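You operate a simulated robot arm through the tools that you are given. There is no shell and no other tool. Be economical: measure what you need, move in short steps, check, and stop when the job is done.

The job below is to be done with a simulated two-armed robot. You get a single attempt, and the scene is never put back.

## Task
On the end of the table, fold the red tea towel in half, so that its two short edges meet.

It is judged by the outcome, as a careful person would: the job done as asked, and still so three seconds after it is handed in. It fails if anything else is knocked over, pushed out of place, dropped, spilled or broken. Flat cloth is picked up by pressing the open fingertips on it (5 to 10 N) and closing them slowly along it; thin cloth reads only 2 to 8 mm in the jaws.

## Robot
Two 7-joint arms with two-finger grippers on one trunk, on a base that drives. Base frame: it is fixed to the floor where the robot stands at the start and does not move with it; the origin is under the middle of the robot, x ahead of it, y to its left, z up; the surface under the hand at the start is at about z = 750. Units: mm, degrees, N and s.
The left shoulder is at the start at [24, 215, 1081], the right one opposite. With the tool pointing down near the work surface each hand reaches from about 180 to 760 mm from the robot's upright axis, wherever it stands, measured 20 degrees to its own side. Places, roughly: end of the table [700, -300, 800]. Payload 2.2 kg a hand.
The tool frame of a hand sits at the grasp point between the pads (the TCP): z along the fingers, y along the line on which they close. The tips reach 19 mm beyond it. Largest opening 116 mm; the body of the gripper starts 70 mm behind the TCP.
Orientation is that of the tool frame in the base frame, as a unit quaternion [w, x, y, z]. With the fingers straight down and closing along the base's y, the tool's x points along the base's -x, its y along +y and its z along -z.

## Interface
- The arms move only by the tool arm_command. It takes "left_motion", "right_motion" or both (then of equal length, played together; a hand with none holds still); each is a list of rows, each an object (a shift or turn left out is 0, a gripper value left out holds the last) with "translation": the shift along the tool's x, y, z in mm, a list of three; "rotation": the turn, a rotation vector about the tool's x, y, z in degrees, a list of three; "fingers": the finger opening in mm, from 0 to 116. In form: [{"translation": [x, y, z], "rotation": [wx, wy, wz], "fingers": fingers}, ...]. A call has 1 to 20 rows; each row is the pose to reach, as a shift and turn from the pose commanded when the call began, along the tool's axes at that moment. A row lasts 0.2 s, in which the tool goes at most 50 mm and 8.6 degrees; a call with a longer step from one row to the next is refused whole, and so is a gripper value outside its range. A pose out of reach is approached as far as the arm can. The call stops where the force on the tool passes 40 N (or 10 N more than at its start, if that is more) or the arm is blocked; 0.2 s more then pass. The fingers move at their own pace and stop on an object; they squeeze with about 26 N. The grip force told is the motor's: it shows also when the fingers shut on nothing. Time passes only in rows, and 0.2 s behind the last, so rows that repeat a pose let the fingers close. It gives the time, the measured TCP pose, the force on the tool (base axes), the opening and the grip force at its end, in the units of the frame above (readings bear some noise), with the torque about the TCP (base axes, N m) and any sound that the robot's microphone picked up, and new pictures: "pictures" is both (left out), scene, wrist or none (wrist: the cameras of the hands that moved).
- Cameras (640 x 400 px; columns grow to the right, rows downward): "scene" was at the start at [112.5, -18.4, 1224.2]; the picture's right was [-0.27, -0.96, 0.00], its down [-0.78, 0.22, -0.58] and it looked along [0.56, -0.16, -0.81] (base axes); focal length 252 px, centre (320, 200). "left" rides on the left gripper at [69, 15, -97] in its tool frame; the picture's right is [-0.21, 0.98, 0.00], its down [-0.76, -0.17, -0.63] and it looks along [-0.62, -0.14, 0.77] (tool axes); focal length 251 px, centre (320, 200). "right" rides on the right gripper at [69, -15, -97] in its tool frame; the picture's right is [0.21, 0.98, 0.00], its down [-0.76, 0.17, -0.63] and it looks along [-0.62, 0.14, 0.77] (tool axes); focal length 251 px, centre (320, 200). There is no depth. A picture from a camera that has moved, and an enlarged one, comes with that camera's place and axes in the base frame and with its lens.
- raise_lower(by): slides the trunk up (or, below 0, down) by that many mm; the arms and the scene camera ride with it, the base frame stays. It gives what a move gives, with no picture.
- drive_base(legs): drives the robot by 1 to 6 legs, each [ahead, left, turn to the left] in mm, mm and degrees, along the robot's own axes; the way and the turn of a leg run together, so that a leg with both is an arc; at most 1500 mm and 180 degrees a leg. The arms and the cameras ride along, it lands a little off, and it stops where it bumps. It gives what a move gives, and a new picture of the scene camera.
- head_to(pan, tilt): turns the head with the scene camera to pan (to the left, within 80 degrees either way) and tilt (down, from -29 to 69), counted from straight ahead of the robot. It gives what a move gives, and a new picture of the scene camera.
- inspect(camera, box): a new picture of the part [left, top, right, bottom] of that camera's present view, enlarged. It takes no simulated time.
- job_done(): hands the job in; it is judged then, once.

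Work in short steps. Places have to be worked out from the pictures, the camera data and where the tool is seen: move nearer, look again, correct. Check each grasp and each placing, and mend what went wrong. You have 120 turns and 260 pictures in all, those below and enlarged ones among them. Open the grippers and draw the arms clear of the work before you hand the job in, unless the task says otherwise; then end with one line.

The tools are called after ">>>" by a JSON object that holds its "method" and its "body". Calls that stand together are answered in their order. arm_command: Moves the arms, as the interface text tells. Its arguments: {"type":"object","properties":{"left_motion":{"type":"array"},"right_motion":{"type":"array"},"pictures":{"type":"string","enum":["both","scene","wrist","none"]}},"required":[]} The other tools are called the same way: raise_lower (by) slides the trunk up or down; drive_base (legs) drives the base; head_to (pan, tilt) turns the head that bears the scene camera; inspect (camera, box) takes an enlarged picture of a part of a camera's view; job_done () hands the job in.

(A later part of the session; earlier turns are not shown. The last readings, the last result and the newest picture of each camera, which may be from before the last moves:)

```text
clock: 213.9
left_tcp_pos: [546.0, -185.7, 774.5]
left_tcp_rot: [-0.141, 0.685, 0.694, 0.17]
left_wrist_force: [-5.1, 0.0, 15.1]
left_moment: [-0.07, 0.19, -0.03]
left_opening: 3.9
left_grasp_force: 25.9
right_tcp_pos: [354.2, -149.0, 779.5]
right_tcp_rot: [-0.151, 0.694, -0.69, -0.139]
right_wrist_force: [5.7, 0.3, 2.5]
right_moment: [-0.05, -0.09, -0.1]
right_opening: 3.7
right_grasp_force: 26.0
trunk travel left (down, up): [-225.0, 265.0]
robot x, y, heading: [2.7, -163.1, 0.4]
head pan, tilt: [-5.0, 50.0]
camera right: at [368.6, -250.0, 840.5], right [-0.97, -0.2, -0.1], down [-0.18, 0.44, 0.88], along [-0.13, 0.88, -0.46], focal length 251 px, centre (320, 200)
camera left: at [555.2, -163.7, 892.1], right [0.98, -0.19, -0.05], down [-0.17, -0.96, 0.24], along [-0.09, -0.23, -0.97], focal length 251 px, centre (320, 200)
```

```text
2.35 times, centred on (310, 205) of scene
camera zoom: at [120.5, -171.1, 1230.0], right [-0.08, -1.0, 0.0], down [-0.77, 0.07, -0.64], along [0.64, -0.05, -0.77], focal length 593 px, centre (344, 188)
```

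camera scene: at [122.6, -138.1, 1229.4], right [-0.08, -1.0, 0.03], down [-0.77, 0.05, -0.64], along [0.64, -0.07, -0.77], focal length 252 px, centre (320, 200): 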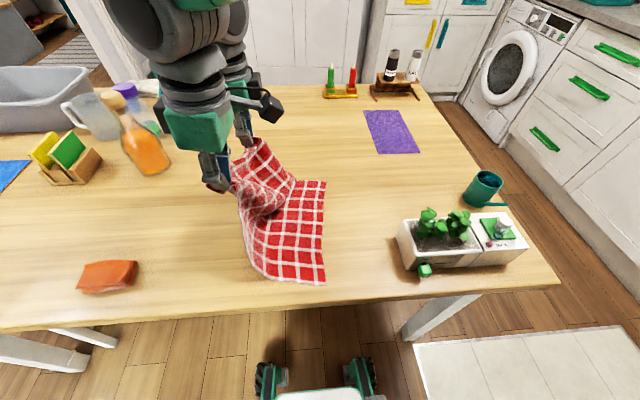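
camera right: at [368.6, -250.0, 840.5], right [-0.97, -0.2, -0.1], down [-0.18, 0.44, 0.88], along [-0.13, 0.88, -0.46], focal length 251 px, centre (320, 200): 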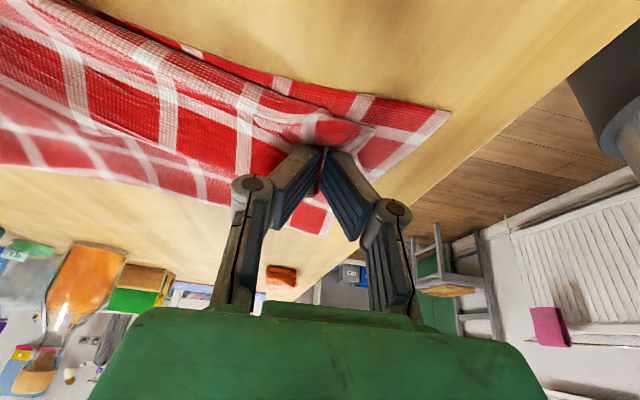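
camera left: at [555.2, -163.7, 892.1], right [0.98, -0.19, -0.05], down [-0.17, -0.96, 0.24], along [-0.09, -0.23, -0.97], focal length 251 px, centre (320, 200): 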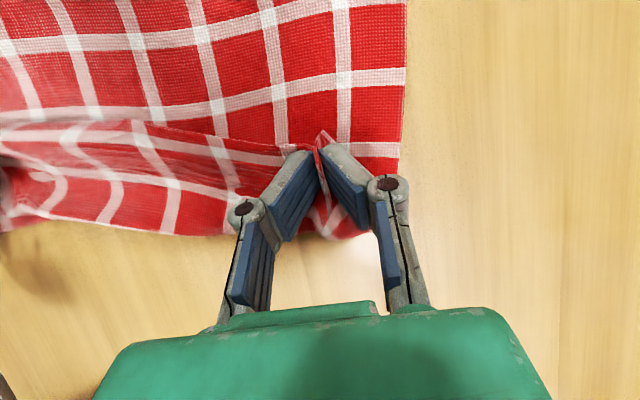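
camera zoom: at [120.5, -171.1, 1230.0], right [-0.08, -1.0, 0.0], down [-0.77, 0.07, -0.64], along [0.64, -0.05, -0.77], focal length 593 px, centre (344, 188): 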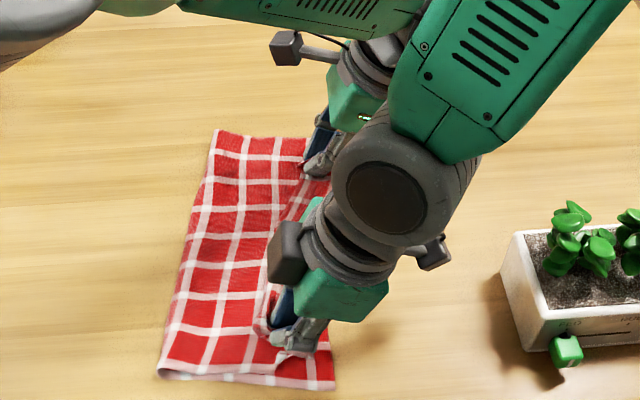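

Landed, but the cloth loops out past the jaws with the hem flipped back again. Still holding the hem, I lift slightly and pull 65 mm further out until taut, so the sheet leaves the jaws on the fold side; then I'll come back to the target.

>>> {"method": "arm_command", "body": {"left_motion": [{"translation": [3, 0, -7]}, {"translation": [6, 0, -14]}, {"translation": [0, 0, -17]}, {"translation": [-7, 0, -20]}, {"translation": [-14, 0, -23]}, {"translation": [-21, 0, -26]}, {"translation": [-28, 0, -29]}, {"translation": [-35, 0, -32]}, {"translation": [-42, 0, -35]}, {"translation": [-50, 0, -39]}, {"translation": [-58, 0, -42]}, {"translation": [-58, 0, -42]}, {"translation": [-58, 0, -42]}, {"translation": [-58, 0, -42]}], "right_motion": [{"translation": [-2, 0, -6]}, {"translation": [-5, 0, -11]}, {"translation": [2, 0, -14]}, {"translation": [9, 0, -17]}, {"translation": [16, 0, -20]}, {"translation": [22, 0, -23]}, {"translation": [28, 0, -26]}, {"translation": [35, 0, -29]}, {"translation": [42, 0, -32]}, {"translation": [48, 0, -35]}, {"translation": [54, 0, -37]}, {"translation": [54, 0, -37]}, {"translation": [54, 0, -37]}, {"translation": [54, 0, -37]}], "pictures": "wrist"}}

>>> {"method": "inspect", "body": {"camera": "scene", "box": [210, 120, 410, 290]}}

```text
clock: 216.9
left_tcp_pos: [542.6, -232.6, 787.8]
left_tcp_rot: [-0.141, 0.686, 0.693, 0.17]
left_wrist_force: [1.3, -0.4, -0.7]
left_moment: [0.0, 0.03, -0.02]
left_opening: 3.6
left_grasp_force: 25.6
left hand out of reach, approached as far as the arm can: row 9, 10, 11, 12, 13, 14
right_tcp_pos: [353.9, -212.9, 792.2]
right_tcp_rot: [-0.151, 0.694, -0.69, -0.14]
right_wrist_force: [0.7, -0.3, -0.2]
right_moment: [-0.02, 0.02, 0.03]
right_opening: 3.1
right_grasp_force: 26.0
trunk travel left (down, up): [-225.0, 265.0]
robot x, y, heading: [4.4, -163.8, 0.1]
head pan, tilt: [-5.0, 50.0]
camera right: at [368.6, -313.8, 852.7], right [-0.97, -0.2, -0.1], down [-0.18, 0.44, 0.88], along [-0.13, 0.88, -0.46], focal length 251 px, centre (320, 200)
camera left: at [550.7, -212.2, 904.0], right [0.98, -0.19, -0.05], down [-0.17, -0.96, 0.24], along [-0.1, -0.23, -0.97], focal length 251 px, centre (320, 200)
```

right: 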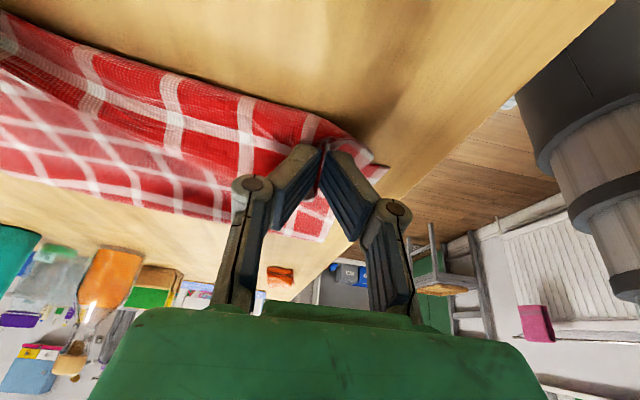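
left: 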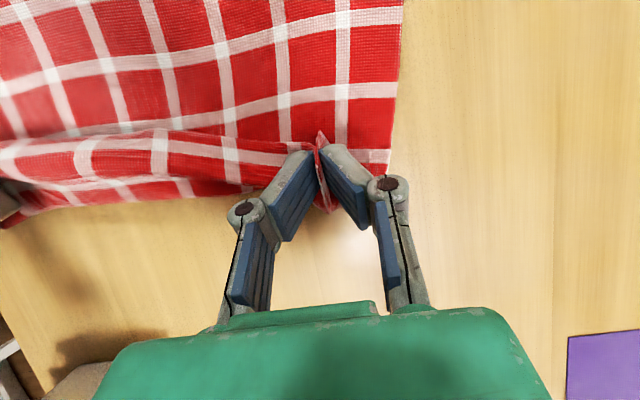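

```text
2.35 times, centred on (310, 205) of scene
camera zoom: at [122.6, -171.7, 1229.6], right [-0.08, -1.0, 0.0], down [-0.77, 0.07, -0.64], along [0.64, -0.05, -0.77], focal length 593 px, centre (344, 188)
```

zoom: 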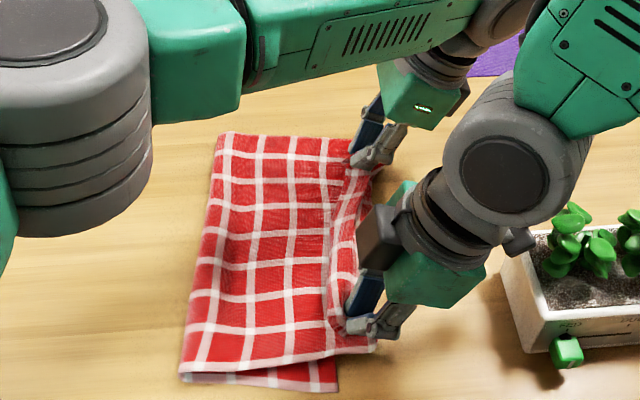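

The hem flip is now small at both hands, and the hem overshoots as planned. I lower a little and push both hands back toward the fold to the target positions (near −146, far −172).

>>> {"method": "arm_command", "body": {"left_motion": [{"translation": [5, 0, 8]}, {"translation": [12, 0, 12]}, {"translation": [18, 0, 16]}, {"translation": [24, 0, 19]}, {"translation": [30, 0, 22]}, {"translation": [36, 1, 25]}, {"translation": [42, 1, 28]}, {"translation": [48, 2, 31]}, {"translation": [54, 2, 34]}, {"translation": [60, 3, 37]}, {"translation": [66, 3, 41]}, {"translation": [72, 3, 44]}, {"translation": [72, 3, 44]}, {"translation": [72, 3, 44]}, {"translation": [72, 3, 44]}], "right_motion": [{"translation": [3, 0, 7]}, {"translation": [-2, 0, 10]}, {"translation": [-7, 0, 13]}, {"translation": [-12, 0, 16]}, {"translation": [-17, 0, 19]}, {"translation": [-22, 0, 22]}, {"translation": [-28, 0, 25]}, {"translation": [-34, 0, 28]}, {"translation": [-40, 0, 31]}, {"translation": [-46, 0, 34]}, {"translation": [-52, 0, 36]}, {"translation": [-56, 0, 38]}, {"translation": [-56, 0, 38]}, {"translation": [-56, 0, 38]}, {"translation": [-56, 0, 38]}], "pictures": "wrist"}}

>>> {"method": "inspect", "body": {"camera": "scene", "box": [210, 120, 410, 290]}}

```text
clock: 220.1
left_tcp_pos: [544.0, -147.1, 778.0]
left_tcp_rot: [-0.141, 0.686, 0.693, 0.17]
left_wrist_force: [0.0, 0.4, 0.3]
left_moment: [-0.01, 0.05, 0.02]
left_opening: 4.3
left_grasp_force: 26.0
right_tcp_pos: [354.1, -144.9, 779.7]
right_tcp_rot: [-0.152, 0.694, -0.689, -0.14]
right_wrist_force: [0.4, 1.3, 0.5]
right_moment: [-0.01, 0.04, 0.01]
right_opening: 3.7
right_grasp_force: 25.9
trunk travel left (down, up): [-225.0, 265.0]
robot x, y, heading: [5.1, -166.5, 0.2]
head pan, tilt: [-5.0, 50.0]
camera right: at [368.9, -247.4, 841.0], right [-0.97, -0.2, -0.1], down [-0.18, 0.44, 0.88], along [-0.13, 0.88, -0.46], focal length 251 px, centre (320, 200)
camera left: at [553.5, -127.2, 895.8], right [0.98, -0.19, -0.05], down [-0.17, -0.96, 0.24], along [-0.1, -0.23, -0.97], focal length 251 px, centre (320, 200)
```

right: 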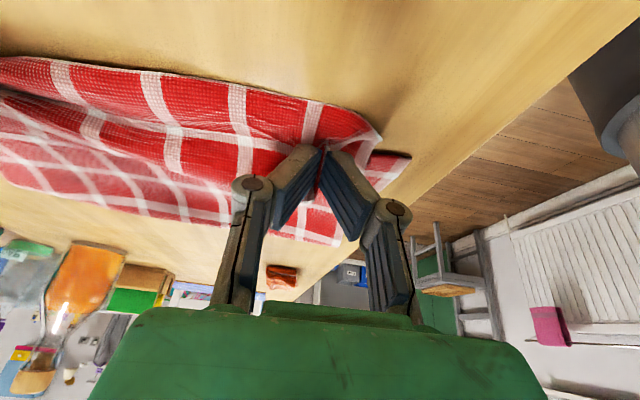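
left: 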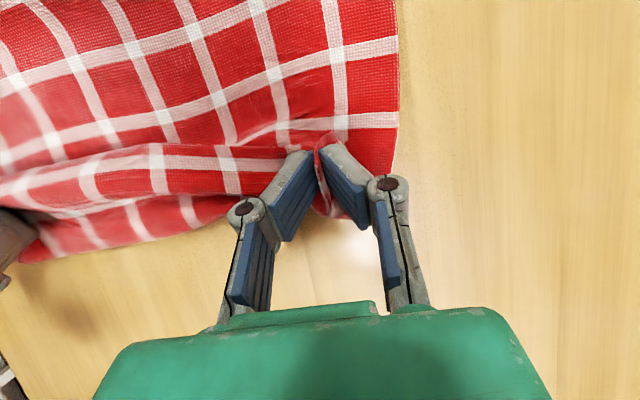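

```text
2.35 times, centred on (310, 205) of scene
camera zoom: at [122.6, -170.7, 1229.7], right [-0.08, -1.0, 0.0], down [-0.77, 0.07, -0.64], along [0.64, -0.05, -0.77], focal length 593 px, centre (344, 188)
```

zoom: 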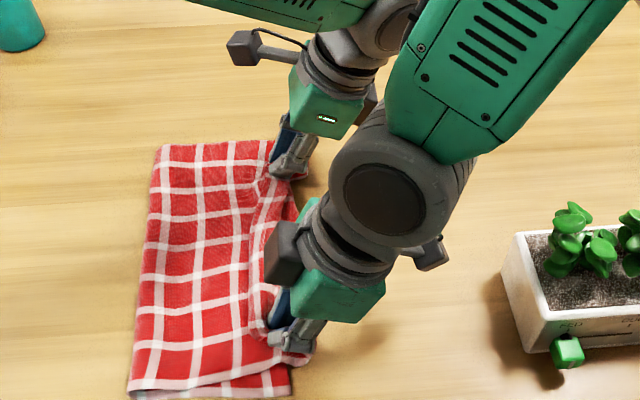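

The stack slid back with the hands. I'll pull the hem out taut again (it lay well there), set it down and release in that position; then I'll shift the top layer from its middle.

>>> {"method": "arm_command", "body": {"left_motion": [{"translation": [3, 0, -7]}, {"translation": [3, 0, -13]}, {"translation": [-6, 0, -17]}, {"translation": [-15, 0, -21]}, {"translation": [-24, 0, -24]}, {"translation": [-33, 0, -28]}, {"translation": [-42, 0, -32]}, {"translation": [-50, 0, -36]}, {"translation": [-57, 0, -38]}, {"translation": [-59, 0, -35]}, {"translation": [-61, 0, -31]}, {"translation": [-62, 0, -27]}, {"translation": [-62, 0, -26], "fingers": 7}, {"translation": [-62, 0, -26], "fingers": 12}, {"translation": [-62, 0, -26], "fingers": 18}, {"translation": [-62, 0, -26], "fingers": 24}, {"translation": [-62, 0, -26], "fingers": 30}, {"translation": [-62, 0, -26], "fingers": 36}, {"translation": [-62, 0, -30]}, {"translation": [-62, 0, -45]}], "right_motion": [{"translation": [-2, 0, -6]}, {"translation": [-2, 0, -11]}, {"translation": [4, 0, -14]}, {"translation": [10, 0, -17]}, {"translation": [16, 0, -19]}, {"translation": [22, 0, -22]}, {"translation": [27, 0, -24]}, {"translation": [32, 0, -26]}, {"translation": [37, 0, -27]}, {"translation": [39, 0, -24]}, {"translation": [41, 0, -20]}, {"translation": [42, 0, -16]}, {"translation": [42, 0, -15], "fingers": 7}, {"translation": [42, 0, -15], "fingers": 12}, {"translation": [42, 0, -15], "fingers": 18}, {"translation": [42, 0, -15], "fingers": 24}, {"translation": [42, 0, -15], "fingers": 30}, {"translation": [42, 0, -15], "fingers": 36}, {"translation": [42, 0, -20]}, {"translation": [42, 0, -35]}], "pictures": "none"}}

>>> {"method": "arm_command", "body": {"left_motion": [{"translation": [0, 0, -20]}, {"translation": [0, 0, -45]}, {"translation": [0, 0, -70]}, {"translation": [0, 10, -95]}, {"translation": [0, 20, -110]}, {"translation": [0, 20, -110]}], "right_motion": [{"translation": [0, 0, -20]}, {"translation": [0, 10, -45]}, {"translation": [0, 30, -65]}, {"translation": [0, 50, -75]}, {"translation": [0, 70, -80]}, {"translation": [0, 75, -80]}], "pictures": "wrist"}}

>>> {"method": "inspect", "body": {"camera": "scene", "box": [200, 110, 420, 290]}}

```text
clock: 224.3
left_tcp_pos: [544.1, -224.3, 791.1]
left_tcp_rot: [-0.142, 0.686, 0.693, 0.17]
left_wrist_force: [0.1, 0.5, 0.0]
left_moment: [0.02, 0.02, 0.01]
left_opening: 36.1
left_grasp_force: 0.1
right_tcp_pos: [354.0, -200.0, 795.1]
right_tcp_rot: [-0.152, 0.694, -0.69, -0.139]
right_wrist_force: [-0.4, 0.0, 0.1]
right_moment: [-0.01, -0.01, -0.02]
right_opening: 35.9
right_grasp_force: 0.0
trunk travel left (down, up): [-225.0, 265.0]
robot x, y, heading: [0.5, -166.3, -0.1]
head pan, tilt: [-5.0, 50.0]
```

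```text
clock: 225.7
left_tcp_pos: [538.5, -240.9, 886.8]
left_tcp_rot: [-0.141, 0.686, 0.693, 0.17]
left_wrist_force: [-0.7, -0.8, -0.2]
left_moment: [0.01, 0.0, 0.01]
left_opening: 36.1
left_grasp_force: 0.1
left hand out of reach, approached as far as the arm can: row 2, 3, 4, 5, 6
right_tcp_pos: [278.1, -229.8, 868.2]
right_tcp_rot: [-0.151, 0.694, -0.69, -0.139]
right_wrist_force: [-0.1, -0.3, -0.6]
right_moment: [0.02, -0.03, -0.02]
right_opening: 35.8
right_grasp_force: 0.1
trunk travel left (down, up): [-225.0, 265.0]
robot x, y, heading: [0.7, -167.0, 0.1]
head pan, tilt: [-5.0, 50.0]
camera right: at [292.0, -331.7, 929.2], right [-0.97, -0.2, -0.1], down [-0.18, 0.44, 0.88], along [-0.13, 0.88, -0.46], focal length 251 px, centre (320, 200)
camera left: at [547.8, -221.2, 1003.8], right [0.98, -0.19, -0.05], down [-0.17, -0.96, 0.24], along [-0.1, -0.22, -0.97], focal length 251 px, centre (320, 200)
```

right: 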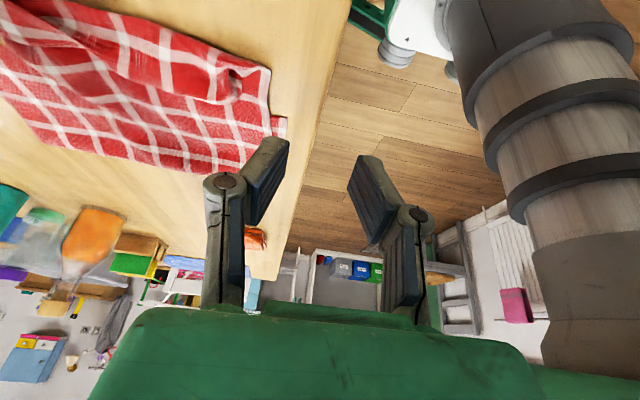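
left: 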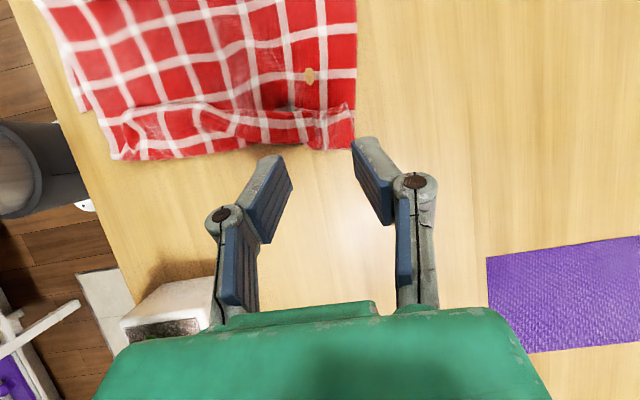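

```text
2.22 times, centred on (310, 200) of scene
camera zoom: at [121.8, -171.2, 1229.8], right [-0.08, -1.0, 0.0], down [-0.77, 0.07, -0.64], along [0.64, -0.05, -0.77], focal length 560 px, centre (342, 200)
```

zoom: 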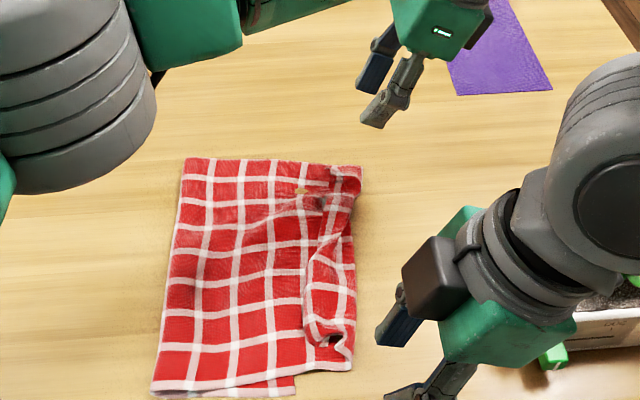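

The cause is clear: with upright hands the cloth leaves the jaws the wrong way and bellies out. The fix is to pinch the hem with the hands leaning outward (fingers pointing −y) and land leaning the other way. I re-tilt both hands about 59° and bring them above the strip's hem at (385, −170) and (540, −192).

>>> {"method": "arm_command", "body": {"left_motion": [{"translation": [3, 0, 2], "rotation": [0, -6, 0]}, {"translation": [6, 0, 6], "rotation": [0, -12, 0]}, {"translation": [9, 0, 12], "rotation": [0, -18, 0]}, {"translation": [12, 1, 18], "rotation": [0, -24, 0]}, {"translation": [15, 1, 25], "rotation": [0, -30, 0]}, {"translation": [18, 1, 33], "rotation": [0, -36, 0]}, {"translation": [21, 2, 42], "rotation": [0, -42, 0]}, {"translation": [24, 2, 52], "rotation": [0, -48, 0]}, {"translation": [26, 2, 60], "rotation": [0, -54, 0]}, {"translation": [26, 2, 63], "rotation": [0, -59, 0]}, {"translation": [26, 2, 63], "rotation": [0, -59, 0]}, {"translation": [26, 2, 63], "rotation": [0, -59, 0]}, {"translation": [26, 2, 63], "rotation": [0, -59, 0]}, {"translation": [26, 2, 63], "rotation": [0, -59, 0]}], "right_motion": [{"translation": [-2, -8, 0], "rotation": [0, 6, 0]}, {"translation": [-5, -20, 2], "rotation": [0, 12, 0]}, {"translation": [-9, -32, 5], "rotation": [0, 18, 0]}, {"translation": [-14, -44, 9], "rotation": [0, 24, 0]}, {"translation": [-20, -56, 15], "rotation": [0, 30, 0]}, {"translation": [-26, -68, 22], "rotation": [0, 36, 0]}, {"translation": [-32, -80, 30], "rotation": [0, 42, 0]}, {"translation": [-38, -92, 38], "rotation": [0, 48, 0]}, {"translation": [-43, -102, 45], "rotation": [0, 54, 0]}, {"translation": [-43, -107, 50], "rotation": [0, 59, 0]}, {"translation": [-43, -107, 50], "rotation": [0, 59, 0]}, {"translation": [-43, -107, 50], "rotation": [0, 59, 0]}, {"translation": [-43, -107, 50], "rotation": [0, 59, 0]}, {"translation": [-43, -107, 50], "rotation": [0, 59, 0]}], "pictures": "both"}}

```text
clock: 228.7
left_tcp_pos: [539.2, -184.6, 839.5]
left_tcp_rot: [0.219, 0.68, 0.673, -0.191]
left_wrist_force: [0.4, 0.5, -0.1]
left_moment: [-0.02, 0.02, 0.0]
left_opening: 36.2
left_grasp_force: 0.1
right_tcp_pos: [392.8, -173.2, 843.4]
right_tcp_rot: [-0.209, -0.666, 0.684, -0.214]
right_wrist_force: [-0.4, 1.2, 0.7]
right_moment: [-0.01, 0.01, 0.02]
right_opening: 35.9
right_grasp_force: 0.0
trunk travel left (down, up): [-225.0, 265.0]
robot x, y, heading: [0.9, -164.5, 0.1]
head pan, tilt: [-5.0, 50.0]
camera scene: at [122.8, -166.8, 1229.6], right [-0.08, -1.0, 0.0], down [-0.77, 0.06, -0.64], along [0.64, -0.06, -0.77], focal length 252 px, centre (320, 200)
camera right: at [405.5, -175.2, 961.1], right [-0.98, -0.15, 0.11], down [-0.15, 0.99, 0.09], along [-0.12, 0.07, -0.99], focal length 251 px, centre (320, 200)
camera left: at [552.1, -75.3, 882.2], right [0.97, -0.18, 0.16], down [-0.2, -0.28, 0.94], along [-0.12, -0.94, -0.31], focal length 251 px, centre (320, 200)
```

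scene: 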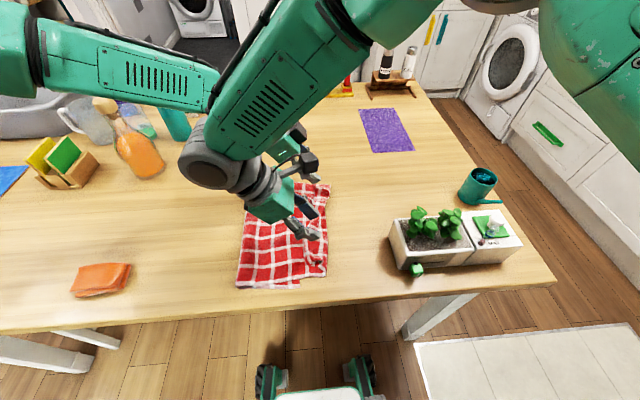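
right: 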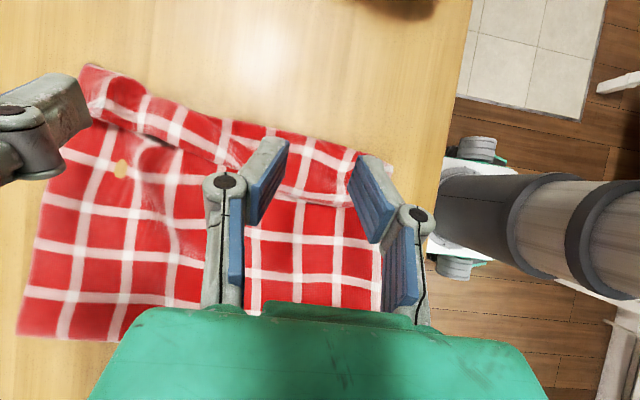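
left: 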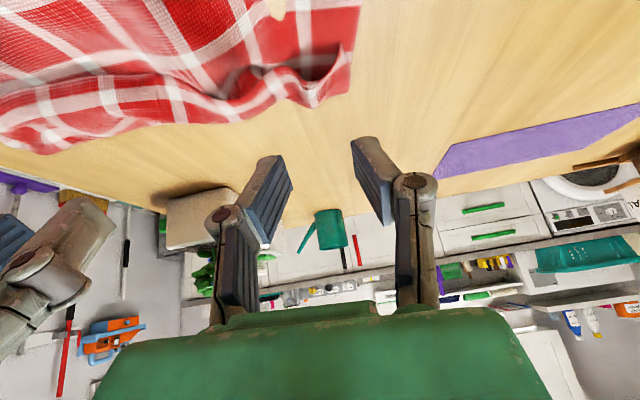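

The straight-down view shows the strip's hem from (354, −165) to about (553, −200). I adjust and lower both tilted hands to just above contact.

>>> {"method": "arm_command", "body": {"left_motion": [{"translation": [0, -6, 8]}, {"translation": [0, -11, 17]}, {"translation": [4, -11, 26]}, {"translation": [8, -11, 34]}, {"translation": [12, -11, 42]}, {"translation": [16, -11, 49]}, {"translation": [19, -11, 54]}, {"translation": [20, -11, 56.5]}, {"translation": [20, -11, 56.5]}, {"translation": [20, -11, 56.5]}], "right_motion": [{"translation": [-5, 4, 7]}, {"translation": [-10, 8, 14]}, {"translation": [-16, 8, 22]}, {"translation": [-22, 8, 30]}, {"translation": [-27, 8, 38]}, {"translation": [-32, 8, 46]}, {"translation": [-35, 8, 50]}, {"translation": [-36, 8, 51.5]}, {"translation": [-36, 8, 51.5]}, {"translation": [-36, 8, 51.5]}], "pictures": "wrist"}}

```text
clock: 230.9
left_tcp_pos: [533.1, -202.3, 781.2]
left_tcp_rot: [0.218, 0.68, 0.673, -0.19]
left_wrist_force: [0.0, -0.6, 0.5]
left_moment: [0.01, 0.01, -0.02]
left_opening: 35.7
left_grasp_force: 0.1
right_tcp_pos: [376.4, -169.8, 776.9]
right_tcp_rot: [0.21, 0.673, -0.673, 0.222]
right_wrist_force: [-0.1, -0.6, 1.8]
right_moment: [-0.04, 0.02, 0.01]
right_opening: 35.9
right_grasp_force: 0.1
trunk travel left (down, up): [-225.0, 265.0]
robot x, y, heading: [4.4, -167.8, 0.2]
head pan, tilt: [-5.0, 50.0]
camera right: at [390.5, -170.0, 895.4], right [-0.98, -0.18, 0.11], down [-0.17, 0.98, 0.07], along [-0.12, 0.05, -0.99], focal length 251 px, centre (320, 200)
camera left: at [545.4, -92.0, 824.0], right [0.97, -0.18, 0.16], down [-0.2, -0.28, 0.94], along [-0.12, -0.94, -0.31], focal length 251 px, centre (320, 200)
```

right: 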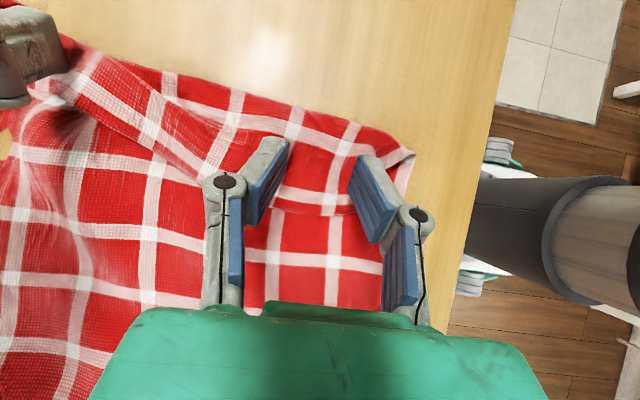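
left: 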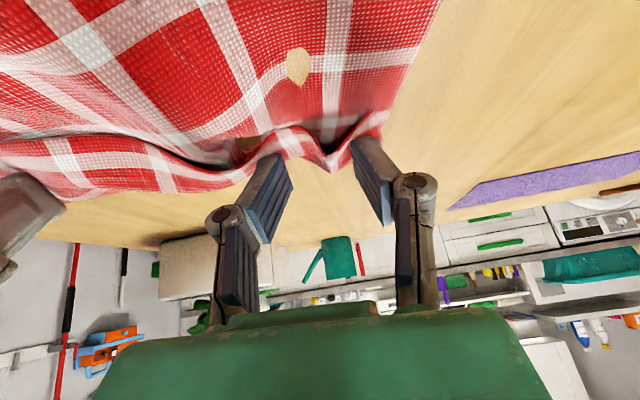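

The tips sit at the strip's outer crease; the hem is about 21 mm further in. I lift, shift inward, lower to light contact and close slowly.

>>> {"method": "arm_command", "body": {"left_motion": [{"translation": [5, 0, -6]}, {"translation": [10, 0, -11]}, {"translation": [14.6, 0, -14]}, {"translation": [16, 0, -12]}, {"translation": [18, 0, -9]}, {"translation": [19, 0, -7.5]}, {"translation": [19, 0, -7.5], "fingers": 32}, {"translation": [19, 0, -7.5], "fingers": 28}, {"translation": [19, 0, -7.5], "fingers": 24}, {"translation": [19, 0, -7.5], "fingers": 20}, {"translation": [19, 0, -7.5], "fingers": 16}, {"translation": [19, 0, -7.5], "fingers": 12}, {"translation": [19, 0, -7.5], "fingers": 8}, {"translation": [19, 0, -8], "fingers": 4}, {"translation": [19, 0, -8], "fingers": 0}, {"translation": [19, 0, -8], "fingers": 0}, {"translation": [19, 0, -8], "fingers": 0}], "right_motion": [{"translation": [-5, 0, -6]}, {"translation": [-10, 0, -12]}, {"translation": [-14.3, 0, -16.5]}, {"translation": [-16, 0, -14]}, {"translation": [-17, 0, -12]}, {"translation": [-18, 0, -10.5]}, {"translation": [-18, 0, -10.5], "fingers": 32}, {"translation": [-18, 0, -10.5], "fingers": 28}, {"translation": [-18, 0, -10.5], "fingers": 24}, {"translation": [-18, 0, -10.5], "fingers": 20}, {"translation": [-18, 0, -10.5], "fingers": 16}, {"translation": [-18, 0, -10.5], "fingers": 12}, {"translation": [-18, 0, -10.5], "fingers": 8}, {"translation": [-18, 0, -11], "fingers": 4}, {"translation": [-18, 0, -11], "fingers": 0}, {"translation": [-18, 0, -11], "fingers": 0}, {"translation": [-18, 0, -11], "fingers": 0}], "pictures": "wrist"}}

```text
clock: 234.5
left_tcp_pos: [532.7, -182.1, 777.3]
left_tcp_rot: [0.219, 0.68, 0.674, -0.19]
left_wrist_force: [1.0, -0.1, 0.6]
left_moment: [0.01, 0.03, -0.01]
left_opening: 3.5
left_grasp_force: 25.6
right_tcp_pos: [379.8, -149.8, 776.1]
right_tcp_rot: [-0.209, -0.673, 0.674, -0.221]
right_wrist_force: [-0.7, 0.7, 0.0]
right_moment: [-0.01, 0.0, 0.01]
right_opening: 0.2
right_grasp_force: 25.8
trunk travel left (down, up): [-225.0, 265.0]
robot x, y, heading: [1.3, -167.3, 0.0]
head pan, tilt: [-5.0, 50.0]
camera right: at [393.2, -149.2, 894.8], right [-0.98, -0.18, 0.11], down [-0.17, 0.98, 0.07], along [-0.12, 0.05, -0.99], focal length 251 px, centre (320, 200)
camera left: at [544.6, -71.8, 820.1], right [0.97, -0.18, 0.16], down [-0.2, -0.28, 0.94], along [-0.12, -0.94, -0.31], focal length 251 px, centre (320, 200)
```

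right: 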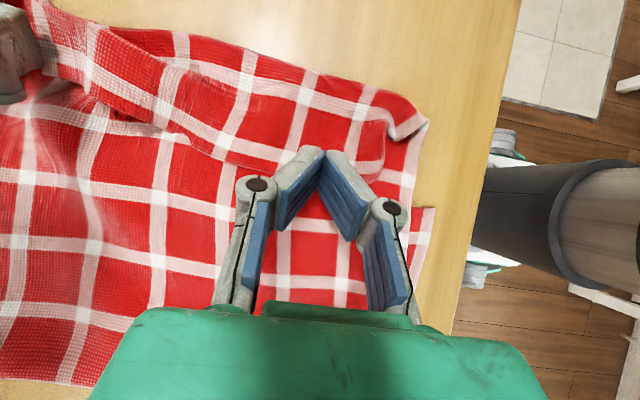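
left: 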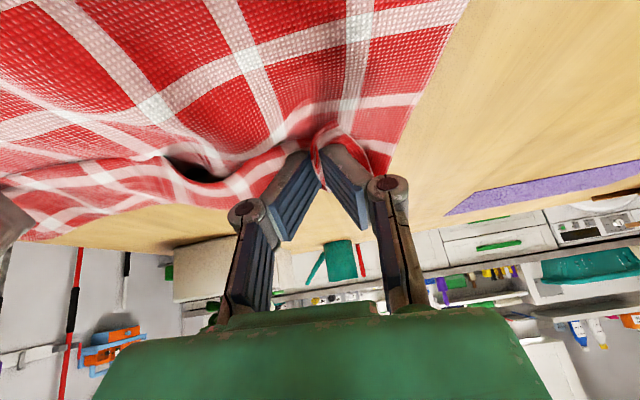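

The left hand has the strip (3.5 mm); the right closed on nothing, right at the hem's edge. I reopen it, shift 9 mm onto the strip, press a bit more and close again.

>>> {"method": "arm_command", "body": {"right_motion": [{"translation": [-2, 0, -8], "fingers": 0}, {"translation": [-2, 0, -8], "fingers": 20}, {"translation": [-2, 0, -8], "fingers": 36}, {"translation": [5, 0, -4]}, {"translation": [7.5, 0, 1]}, {"translation": [7, 0, 5]}, {"translation": [6, 0, 7]}, {"translation": [6, 0, 7], "fingers": 32}, {"translation": [6, 0, 7], "fingers": 28}, {"translation": [6, 0, 7], "fingers": 24}, {"translation": [6, 0, 7], "fingers": 20}, {"translation": [6, 0, 7], "fingers": 16}, {"translation": [6, 0, 7], "fingers": 12}, {"translation": [6, 0, 7], "fingers": 8}, {"translation": [6, 0, 6.5], "fingers": 4}, {"translation": [6, 0, 6], "fingers": 0}, {"translation": [6, 0, 6], "fingers": 0}, {"translation": [6, 0, 6], "fingers": 0}], "pictures": "wrist"}}

```text
clock: 238.3
left_tcp_pos: [532.8, -182.8, 775.8]
left_tcp_rot: [0.218, 0.68, 0.674, -0.19]
left_wrist_force: [0.5, 0.2, 0.2]
left_moment: [0.01, -0.01, -0.01]
left_opening: 3.7
left_grasp_force: 26.4
right_tcp_pos: [379.8, -158.1, 774.1]
right_tcp_rot: [-0.209, -0.673, 0.674, -0.222]
right_wrist_force: [-0.5, -0.1, 0.4]
right_moment: [0.0, 0.02, -0.01]
right_opening: 3.7
right_grasp_force: 26.1
trunk travel left (down, up): [-225.0, 265.0]
robot x, y, heading: [2.9, -169.2, 0.2]
head pan, tilt: [-5.0, 50.0]
camera right: at [392.0, -157.9, 893.2], right [-0.98, -0.18, 0.11], down [-0.17, 0.98, 0.07], along [-0.12, 0.05, -0.99], focal length 251 px, centre (320, 200)
```

right: 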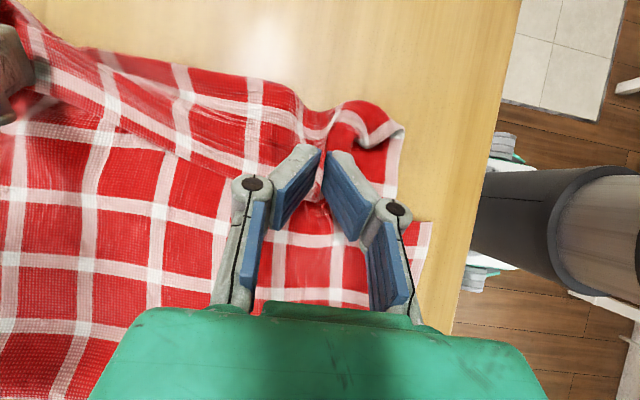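

Both hold the strip now (3.7 mm each). I lift and carry both back toward +y while turning the hands to lean the other way (fingers toward +y), to unroll the top and re-lay the bottom.

>>> {"method": "arm_command", "body": {"left_motion": [{"translation": [-3, 0, -10], "rotation": [0, 2, 0]}, {"translation": [-6.7, 0, -19.5], "rotation": [0, 5, 0]}, {"translation": [-8, 0, -31], "rotation": [0, 9, 0]}, {"translation": [-9.2, 0, -41.7], "rotation": [0, 13, 0]}, {"translation": [-6, 0, -56], "rotation": [0, 17, 0]}, {"translation": [-3.3, 0, -69.4], "rotation": [0, 21, 0]}, {"translation": [2, 0, -85], "rotation": [0, 25, 0]}, {"translation": [6.7, 0, -99.8], "rotation": [0, 29, 0]}, {"translation": [15, 0, -114], "rotation": [0, 33, 0]}, {"translation": [23.7, 0, -128.8], "rotation": [0, 37, 0]}, {"translation": [35, 0, -139], "rotation": [0, 41, 0]}, {"translation": [46.2, 0, -149.3], "rotation": [0, 45, 0]}, {"translation": [59, 0, -157.5], "rotation": [0, 49, 0]}, {"translation": [71.4, 0, -165.7], "rotation": [0, 53, 0]}, {"translation": [85, 0, -172], "rotation": [0, 57, 0]}, {"translation": [99.2, 0, -177.8], "rotation": [0, 60, 0]}, {"translation": [111, 0, -182], "rotation": [0, 63, 0]}, {"translation": [124, 0, -185.6], "rotation": [0, 63, 0]}, {"translation": [124, 0, -185.6], "rotation": [0, 63, 0]}, {"translation": [124, 0, -185.6], "rotation": [0, 63, 0]}], "right_motion": [{"translation": [3, 0, -10], "rotation": [0, -2, 0]}, {"translation": [6.7, 0, -19.5], "rotation": [0, -5, 0]}, {"translation": [8, 0, -31], "rotation": [0, -9, 0]}, {"translation": [9.2, 0, -41.7], "rotation": [0, -13, 0]}, {"translation": [6, 0, -56], "rotation": [0, -17, 0]}, {"translation": [3.3, 0, -69.4], "rotation": [0, -21, 0]}, {"translation": [-2, 0, -85], "rotation": [0, -25, 0]}, {"translation": [-6.7, 0, -99.8], "rotation": [0, -29, 0]}, {"translation": [-15, 0, -114], "rotation": [0, -33, 0]}, {"translation": [-23.7, 0, -128.8], "rotation": [0, -37, 0]}, {"translation": [-35, 0, -139], "rotation": [0, -41, 0]}, {"translation": [-46.2, 0, -149.3], "rotation": [0, -45, 0]}, {"translation": [-59, 0, -157.5], "rotation": [0, -49, 0]}, {"translation": [-71.4, 0, -165.7], "rotation": [0, -53, 0]}, {"translation": [-85, 0, -172], "rotation": [0, -57, 0]}, {"translation": [-99.2, 0, -177.8], "rotation": [0, -60, 0]}, {"translation": [-111, 0, -182], "rotation": [0, -63, 0]}, {"translation": [-124, 0, -185.6], "rotation": [0, -63, 0]}, {"translation": [-124, 0, -185.6], "rotation": [0, -63, 0]}, {"translation": [-124, 0, -185.6], "rotation": [0, -63, 0]}], "pictures": "wrist"}}

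>>> {"method": "inspect", "body": {"camera": "scene", "box": [160, 110, 400, 300]}}

```text
clock: 242.5
left_tcp_pos: [527.2, 23.1, 863.7]
left_tcp_rot: [-0.166, 0.679, 0.688, 0.194]
left_wrist_force: [0.1, -0.1, 0.4]
left_moment: [0.05, 0.01, 0.01]
left_opening: 3.6
left_grasp_force: 26.3
right_tcp_pos: [386.3, 48.1, 863.0]
right_tcp_rot: [0.18, -0.681, 0.69, 0.167]
right_wrist_force: [0.6, 1.0, 0.2]
right_moment: [0.0, 0.0, -0.01]
right_opening: 3.7
right_grasp_force: 25.8
trunk travel left (down, up): [-225.0, 265.0]
robot x, y, heading: [5.8, -164.3, 0.3]
head pan, tilt: [-5.0, 50.0]
camera right: at [399.2, -58.2, 914.6], right [-0.98, -0.17, -0.12], down [-0.17, 0.37, 0.91], along [-0.11, 0.91, -0.39], focal length 251 px, centre (320, 200)
camera left: at [536.1, 35.6, 982.1], right [0.98, -0.19, -0.07], down [-0.17, -0.97, 0.17], along [-0.1, -0.16, -0.98], focal length 251 px, centre (320, 200)
```

right: 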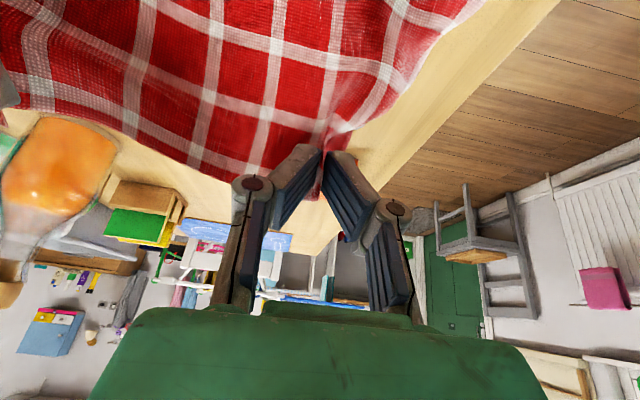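
left: 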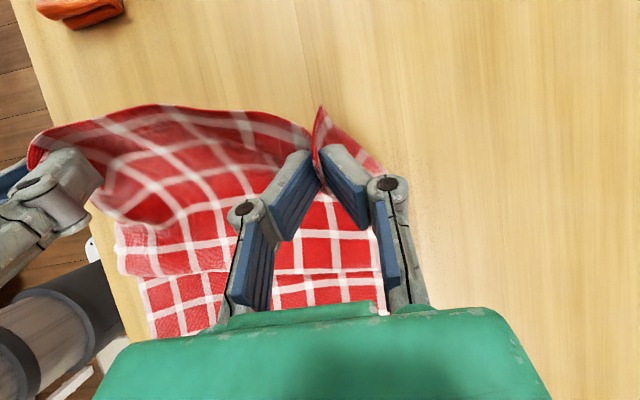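

```text
2.11 times, centred on (280, 205) of scene
camera zoom: at [122.5, -168.6, 1229.7], right [-0.08, -1.0, 0.0], down [-0.77, 0.06, -0.64], along [0.64, -0.06, -0.77], focal length 531 px, centre (404, 190)
```

zoom: 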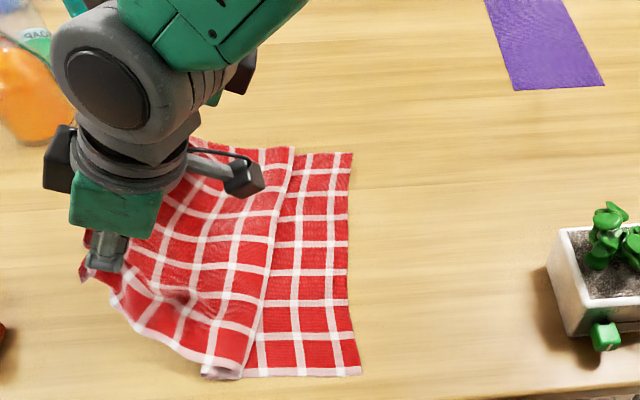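

The top layer is coming back cleanly, with one pleat left in the middle. I drive 55 mm left to pull further and gain reach, then raise both hands to draw the pleat out.

>>> {"method": "drive_base", "body": {"legs": [[0, 55, 0]]}}

>>> {"method": "arm_command", "body": {"left_motion": [{"translation": [0, 0, 0]}, {"translation": [3, 2, -5]}, {"translation": [6, 4, -10]}, {"translation": [9, 6, -15]}, {"translation": [12, 8, -20]}, {"translation": [15, 10, -25]}, {"translation": [18, 12, -30]}, {"translation": [18, 12, -30]}, {"translation": [18, 12, -30]}, {"translation": [18, 12, -30]}, {"translation": [18, 12, -30]}, {"translation": [18, 12, -30]}], "right_motion": [{"translation": [0, 0, 0]}, {"translation": [-3, 2, -5]}, {"translation": [-6, 4, -10]}, {"translation": [-9, 6, -15]}, {"translation": [-12, 8, -20]}, {"translation": [-15, 10, -25]}, {"translation": [-18, 12, -30]}, {"translation": [-18, 12, -30]}, {"translation": [-18, 12, -30]}, {"translation": [-18, 12, -30]}, {"translation": [-18, 12, -30]}, {"translation": [-18, 12, -30]}], "pictures": "none"}}

>>> {"method": "inspect", "body": {"camera": "scene", "box": [160, 110, 400, 300]}}

```text
clock: 243.5
left_tcp_pos: [527.5, 52.9, 868.0]
left_tcp_rot: [-0.171, 0.676, 0.689, 0.198]
left_wrist_force: [0.5, -0.7, -0.2]
left_moment: [0.14, 0.0, 0.0]
left_opening: 3.6
left_grasp_force: 26.4
right_tcp_pos: [378.5, 81.1, 863.5]
right_tcp_rot: [-0.185, 0.686, -0.683, -0.171]
right_wrist_force: [-0.8, -0.8, 1.0]
right_moment: [0.06, 0.03, 0.0]
right_opening: 3.8
right_grasp_force: 26.2
trunk travel left (down, up): [-225.0, 265.0]
robot x, y, heading: [1.4, -114.5, 0.3]
head pan, tilt: [-5.0, 50.0]
camera scene: at [121.5, -134.6, 1229.6], right [-0.08, -1.0, -0.01], down [-0.77, 0.07, -0.64], along [0.64, -0.04, -0.77], focal length 252 px, centre (320, 200)
```

scene: 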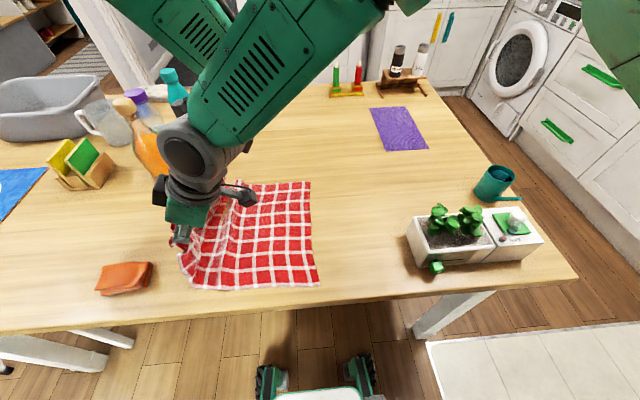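

```text
clock: 246.1
left_tcp_pos: [538.6, 54.9, 905.2]
left_tcp_rot: [-0.167, 0.676, 0.691, 0.196]
left_wrist_force: [-17.3, 2.2, -0.5]
left_moment: [0.11, 0.24, 0.33]
left_opening: 4.4
left_grasp_force: 26.0
right_tcp_pos: [367.8, 81.5, 903.6]
right_tcp_rot: [0.189, -0.682, 0.685, 0.172]
right_wrist_force: [17.3, -3.4, 0.6]
right_moment: [-0.1, -0.09, -0.36]
right_opening: 3.7
right_grasp_force: 25.7
trunk travel left (down, up): [-225.0, 265.0]
robot x, y, heading: [0.4, -119.5, 0.3]
head pan, tilt: [-5.0, 50.0]
```

```text
2.11 times, centred on (280, 205) of scene
camera zoom: at [122.2, -132.4, 1229.6], right [-0.09, -1.0, -0.01], down [-0.77, 0.07, -0.64], along [0.64, -0.05, -0.77], focal length 531 px, centre (404, 190)
```

zoom: 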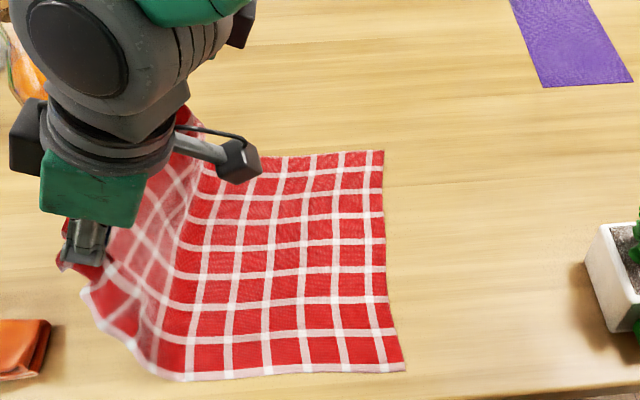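

Excellent: pleat gone, the bottom lies flat and square with its hem from (306, −146) to (585, −143), and it's on the table out to y ≈ +45. The fold line is y ≈ 40. I relax the hands' spacing and swing them on the taut arc to about 40°, with the favourable lean.

>>> {"method": "arm_command", "body": {"left_motion": [{"translation": [-1, -3, -6]}, {"translation": [-2, -6, -12]}, {"translation": [-3, -8, -17]}, {"translation": [-3.5, -8, -22.5]}, {"translation": [-4, -8, -28]}, {"translation": [-4.8, -8, -34]}, {"translation": [-13, -8, -37.5]}, {"translation": [-21, -8, -41]}, {"translation": [-29, -8, -44]}, {"translation": [-37, -8, -47]}, {"translation": [-45, -8, -50]}, {"translation": [-52.5, -8, -52]}, {"translation": [-60, -8, -54]}, {"translation": [-70, -8, -55]}, {"translation": [-80, -8, -55.5]}, {"translation": [-90, -8, -55.5]}, {"translation": [-100, -8, -55]}, {"translation": [-110, -8, -54.3]}, {"translation": [-119.3, -8, -53.3]}], "right_motion": [{"translation": [4.5, -2, -8]}, {"translation": [9, -2, -16]}, {"translation": [13.6, 0, -24]}, {"translation": [18, 2, -32]}, {"translation": [23, 4, -40]}, {"translation": [27.3, 5, -48]}, {"translation": [35, 5, -51]}, {"translation": [43, 5, -54.5]}, {"translation": [51, 5, -57.5]}, {"translation": [59, 5, -60.5]}, {"translation": [67, 5, -63.5]}, {"translation": [75, 5, -66]}, {"translation": [82.6, 5, -68]}, {"translation": [92.5, 5, -69]}, {"translation": [102, 5, -69.5]}, {"translation": [112, 5, -69.5]}, {"translation": [122, 5, -69.3]}, {"translation": [132, 5, -68.5]}, {"translation": [141.8, 5, -67.4]}], "pictures": "none"}}

>>> {"method": "inspect", "body": {"camera": "scene", "box": [180, 110, 420, 300]}}

```text
clock: 250.1
left_tcp_pos: [533.2, -57.7, 895.3]
left_tcp_rot: [-0.161, 0.669, 0.703, 0.18]
left_wrist_force: [-23.3, -1.4, -0.2]
left_moment: [-0.01, 0.27, 0.49]
left_opening: 4.7
left_grasp_force: 26.0
right_tcp_pos: [359.5, -65.5, 888.8]
right_tcp_rot: [-0.183, 0.687, -0.683, -0.167]
right_wrist_force: [22.1, 1.2, -0.4]
right_moment: [0.02, -0.15, -0.46]
right_opening: 3.8
right_grasp_force: 26.0
trunk travel left (down, up): [-225.0, 265.0]
robot x, y, heading: [-0.1, -116.8, 0.1]
head pan, tilt: [-5.0, 50.0]
```

```text
2.11 times, centred on (300, 205) of scene
camera zoom: at [122.7, -121.8, 1229.6], right [-0.08, -1.0, 0.0], down [-0.77, 0.07, -0.64], along [0.64, -0.05, -0.77], focal length 531 px, centre (362, 190)
```

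zoom: 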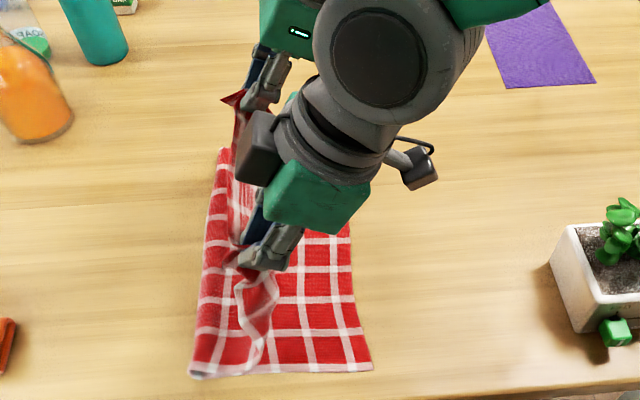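

The fold is forming in the right place, but tension between the hands is high (23 N). I relax the spacing by 10 mm and swing on down along the arc to the landing, adding 8° more lean.

>>> {"method": "arm_command", "body": {"left_motion": [{"translation": [-4, -6, 0], "rotation": [0, 0, 0]}, {"translation": [-14, -11, 1], "rotation": [0, 1, 0]}, {"translation": [-25, -12, 2], "rotation": [0, 2, 0]}, {"translation": [-36, -12, 4], "rotation": [0, 3, 0]}, {"translation": [-47, -12, 6], "rotation": [0, 4, 0]}, {"translation": [-58, -12, 9], "rotation": [0, 5, 0]}, {"translation": [-68, -13, 15], "rotation": [0, 6, 0]}, {"translation": [-77, -13, 21], "rotation": [0, 7, 0]}, {"translation": [-86, -13, 27], "rotation": [0, 8, 0]}, {"translation": [-95, -13, 34], "rotation": [0, 8, 0]}, {"translation": [-102, -13, 41], "rotation": [0, 8, 0]}, {"translation": [-108, -13, 48], "rotation": [0, 8, 0]}, {"translation": [-114.5, -13, 56], "rotation": [0, 8, 0]}, {"translation": [-119, -13, 61], "rotation": [0, 8, 0]}, {"translation": [-123, -13, 65.8], "rotation": [0, 8, 0]}, {"translation": [-123, -13, 65.8], "rotation": [0, 8, 0]}, {"translation": [-123, -13, 65.8], "rotation": [0, 8, 0]}, {"translation": [-123, -13, 65.8], "rotation": [0, 8, 0]}, {"translation": [-123, -13, 65.8], "rotation": [0, 8, 0]}], "right_motion": [{"translation": [3, 0, 0], "rotation": [0, 0, 0]}, {"translation": [11, 0, 1], "rotation": [0, -1, 0]}, {"translation": [20, 0, 2], "rotation": [0, -2, 0]}, {"translation": [29, 0, 3], "rotation": [0, -3, 0]}, {"translation": [39, 0, 4.5], "rotation": [0, -4, 0]}, {"translation": [48.5, 0, 6.5], "rotation": [0, -5, 0]}, {"translation": [58, 0, 12], "rotation": [0, -6, 0]}, {"translation": [67, 0, 18], "rotation": [0, -7, 0]}, {"translation": [77, 0, 25], "rotation": [0, -8, 0]}, {"translation": [86, 0, 31.5], "rotation": [0, -8, 0]}, {"translation": [93, 0, 38], "rotation": [0, -8, 0]}, {"translation": [100, 0, 45], "rotation": [0, -8, 0]}, {"translation": [106, 0, 52.7], "rotation": [0, -8, 0]}, {"translation": [110, 0, 58], "rotation": [0, -8, 0]}, {"translation": [114, 0, 63], "rotation": [0, -8, 0]}, {"translation": [114, 0, 63], "rotation": [0, -8, 0]}, {"translation": [114, 0, 63], "rotation": [0, -8, 0]}, {"translation": [114, 0, 63], "rotation": [0, -8, 0]}, {"translation": [114, 0, 63], "rotation": [0, -8, 0]}], "pictures": "wrist"}}

>>> {"method": "inspect", "body": {"camera": "scene", "box": [180, 110, 420, 300]}}

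```text
clock: 254.1
left_tcp_pos: [523.6, -139.9, 773.0]
left_tcp_rot: [-0.213, 0.661, 0.678, 0.242]
left_wrist_force: [-2.1, -1.9, 16.9]
left_moment: [0.05, -0.06, 0.04]
left_opening: 3.8
left_grasp_force: 26.1
right_tcp_pos: [361.0, -134.5, 777.8]
right_tcp_rot: [-0.23, 0.673, -0.67, -0.213]
right_wrist_force: [1.0, -1.1, 3.1]
right_moment: [0.02, -0.04, -0.01]
right_opening: 3.8
right_grasp_force: 25.3
trunk travel left (down, up): [-225.0, 265.0]
robot x, y, heading: [2.3, -118.7, -0.0]
head pan, tilt: [-5.0, 50.0]
camera right: at [375.9, -247.8, 815.0], right [-0.97, -0.17, -0.15], down [-0.19, 0.23, 0.95], along [-0.13, 0.96, -0.26], focal length 251 px, centre (320, 200)
camera left: at [531.3, -144.4, 892.8], right [0.98, -0.16, -0.09], down [-0.16, -0.99, 0.03], along [-0.09, -0.02, -1.0], focal length 251 px, centre (320, 200)
```

right: 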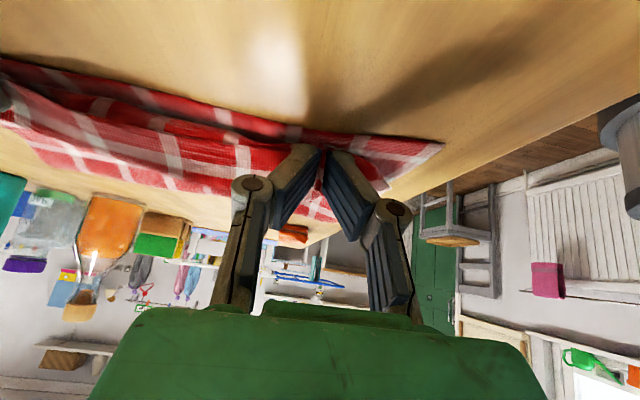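
left: 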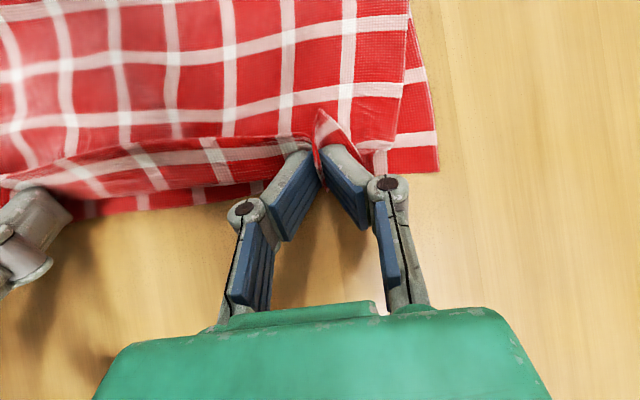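

```text
2.11 times, centred on (300, 205) of scene
camera zoom: at [120.3, -122.9, 1230.1], right [-0.08, -1.0, 0.0], down [-0.76, 0.07, -0.64], along [0.64, -0.05, -0.77], focal length 531 px, centre (362, 190)
```

zoom: 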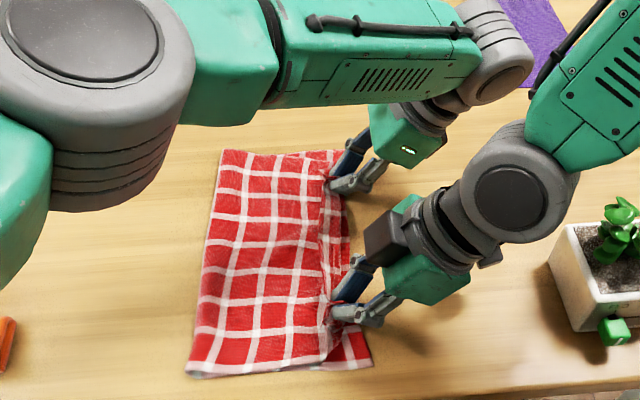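

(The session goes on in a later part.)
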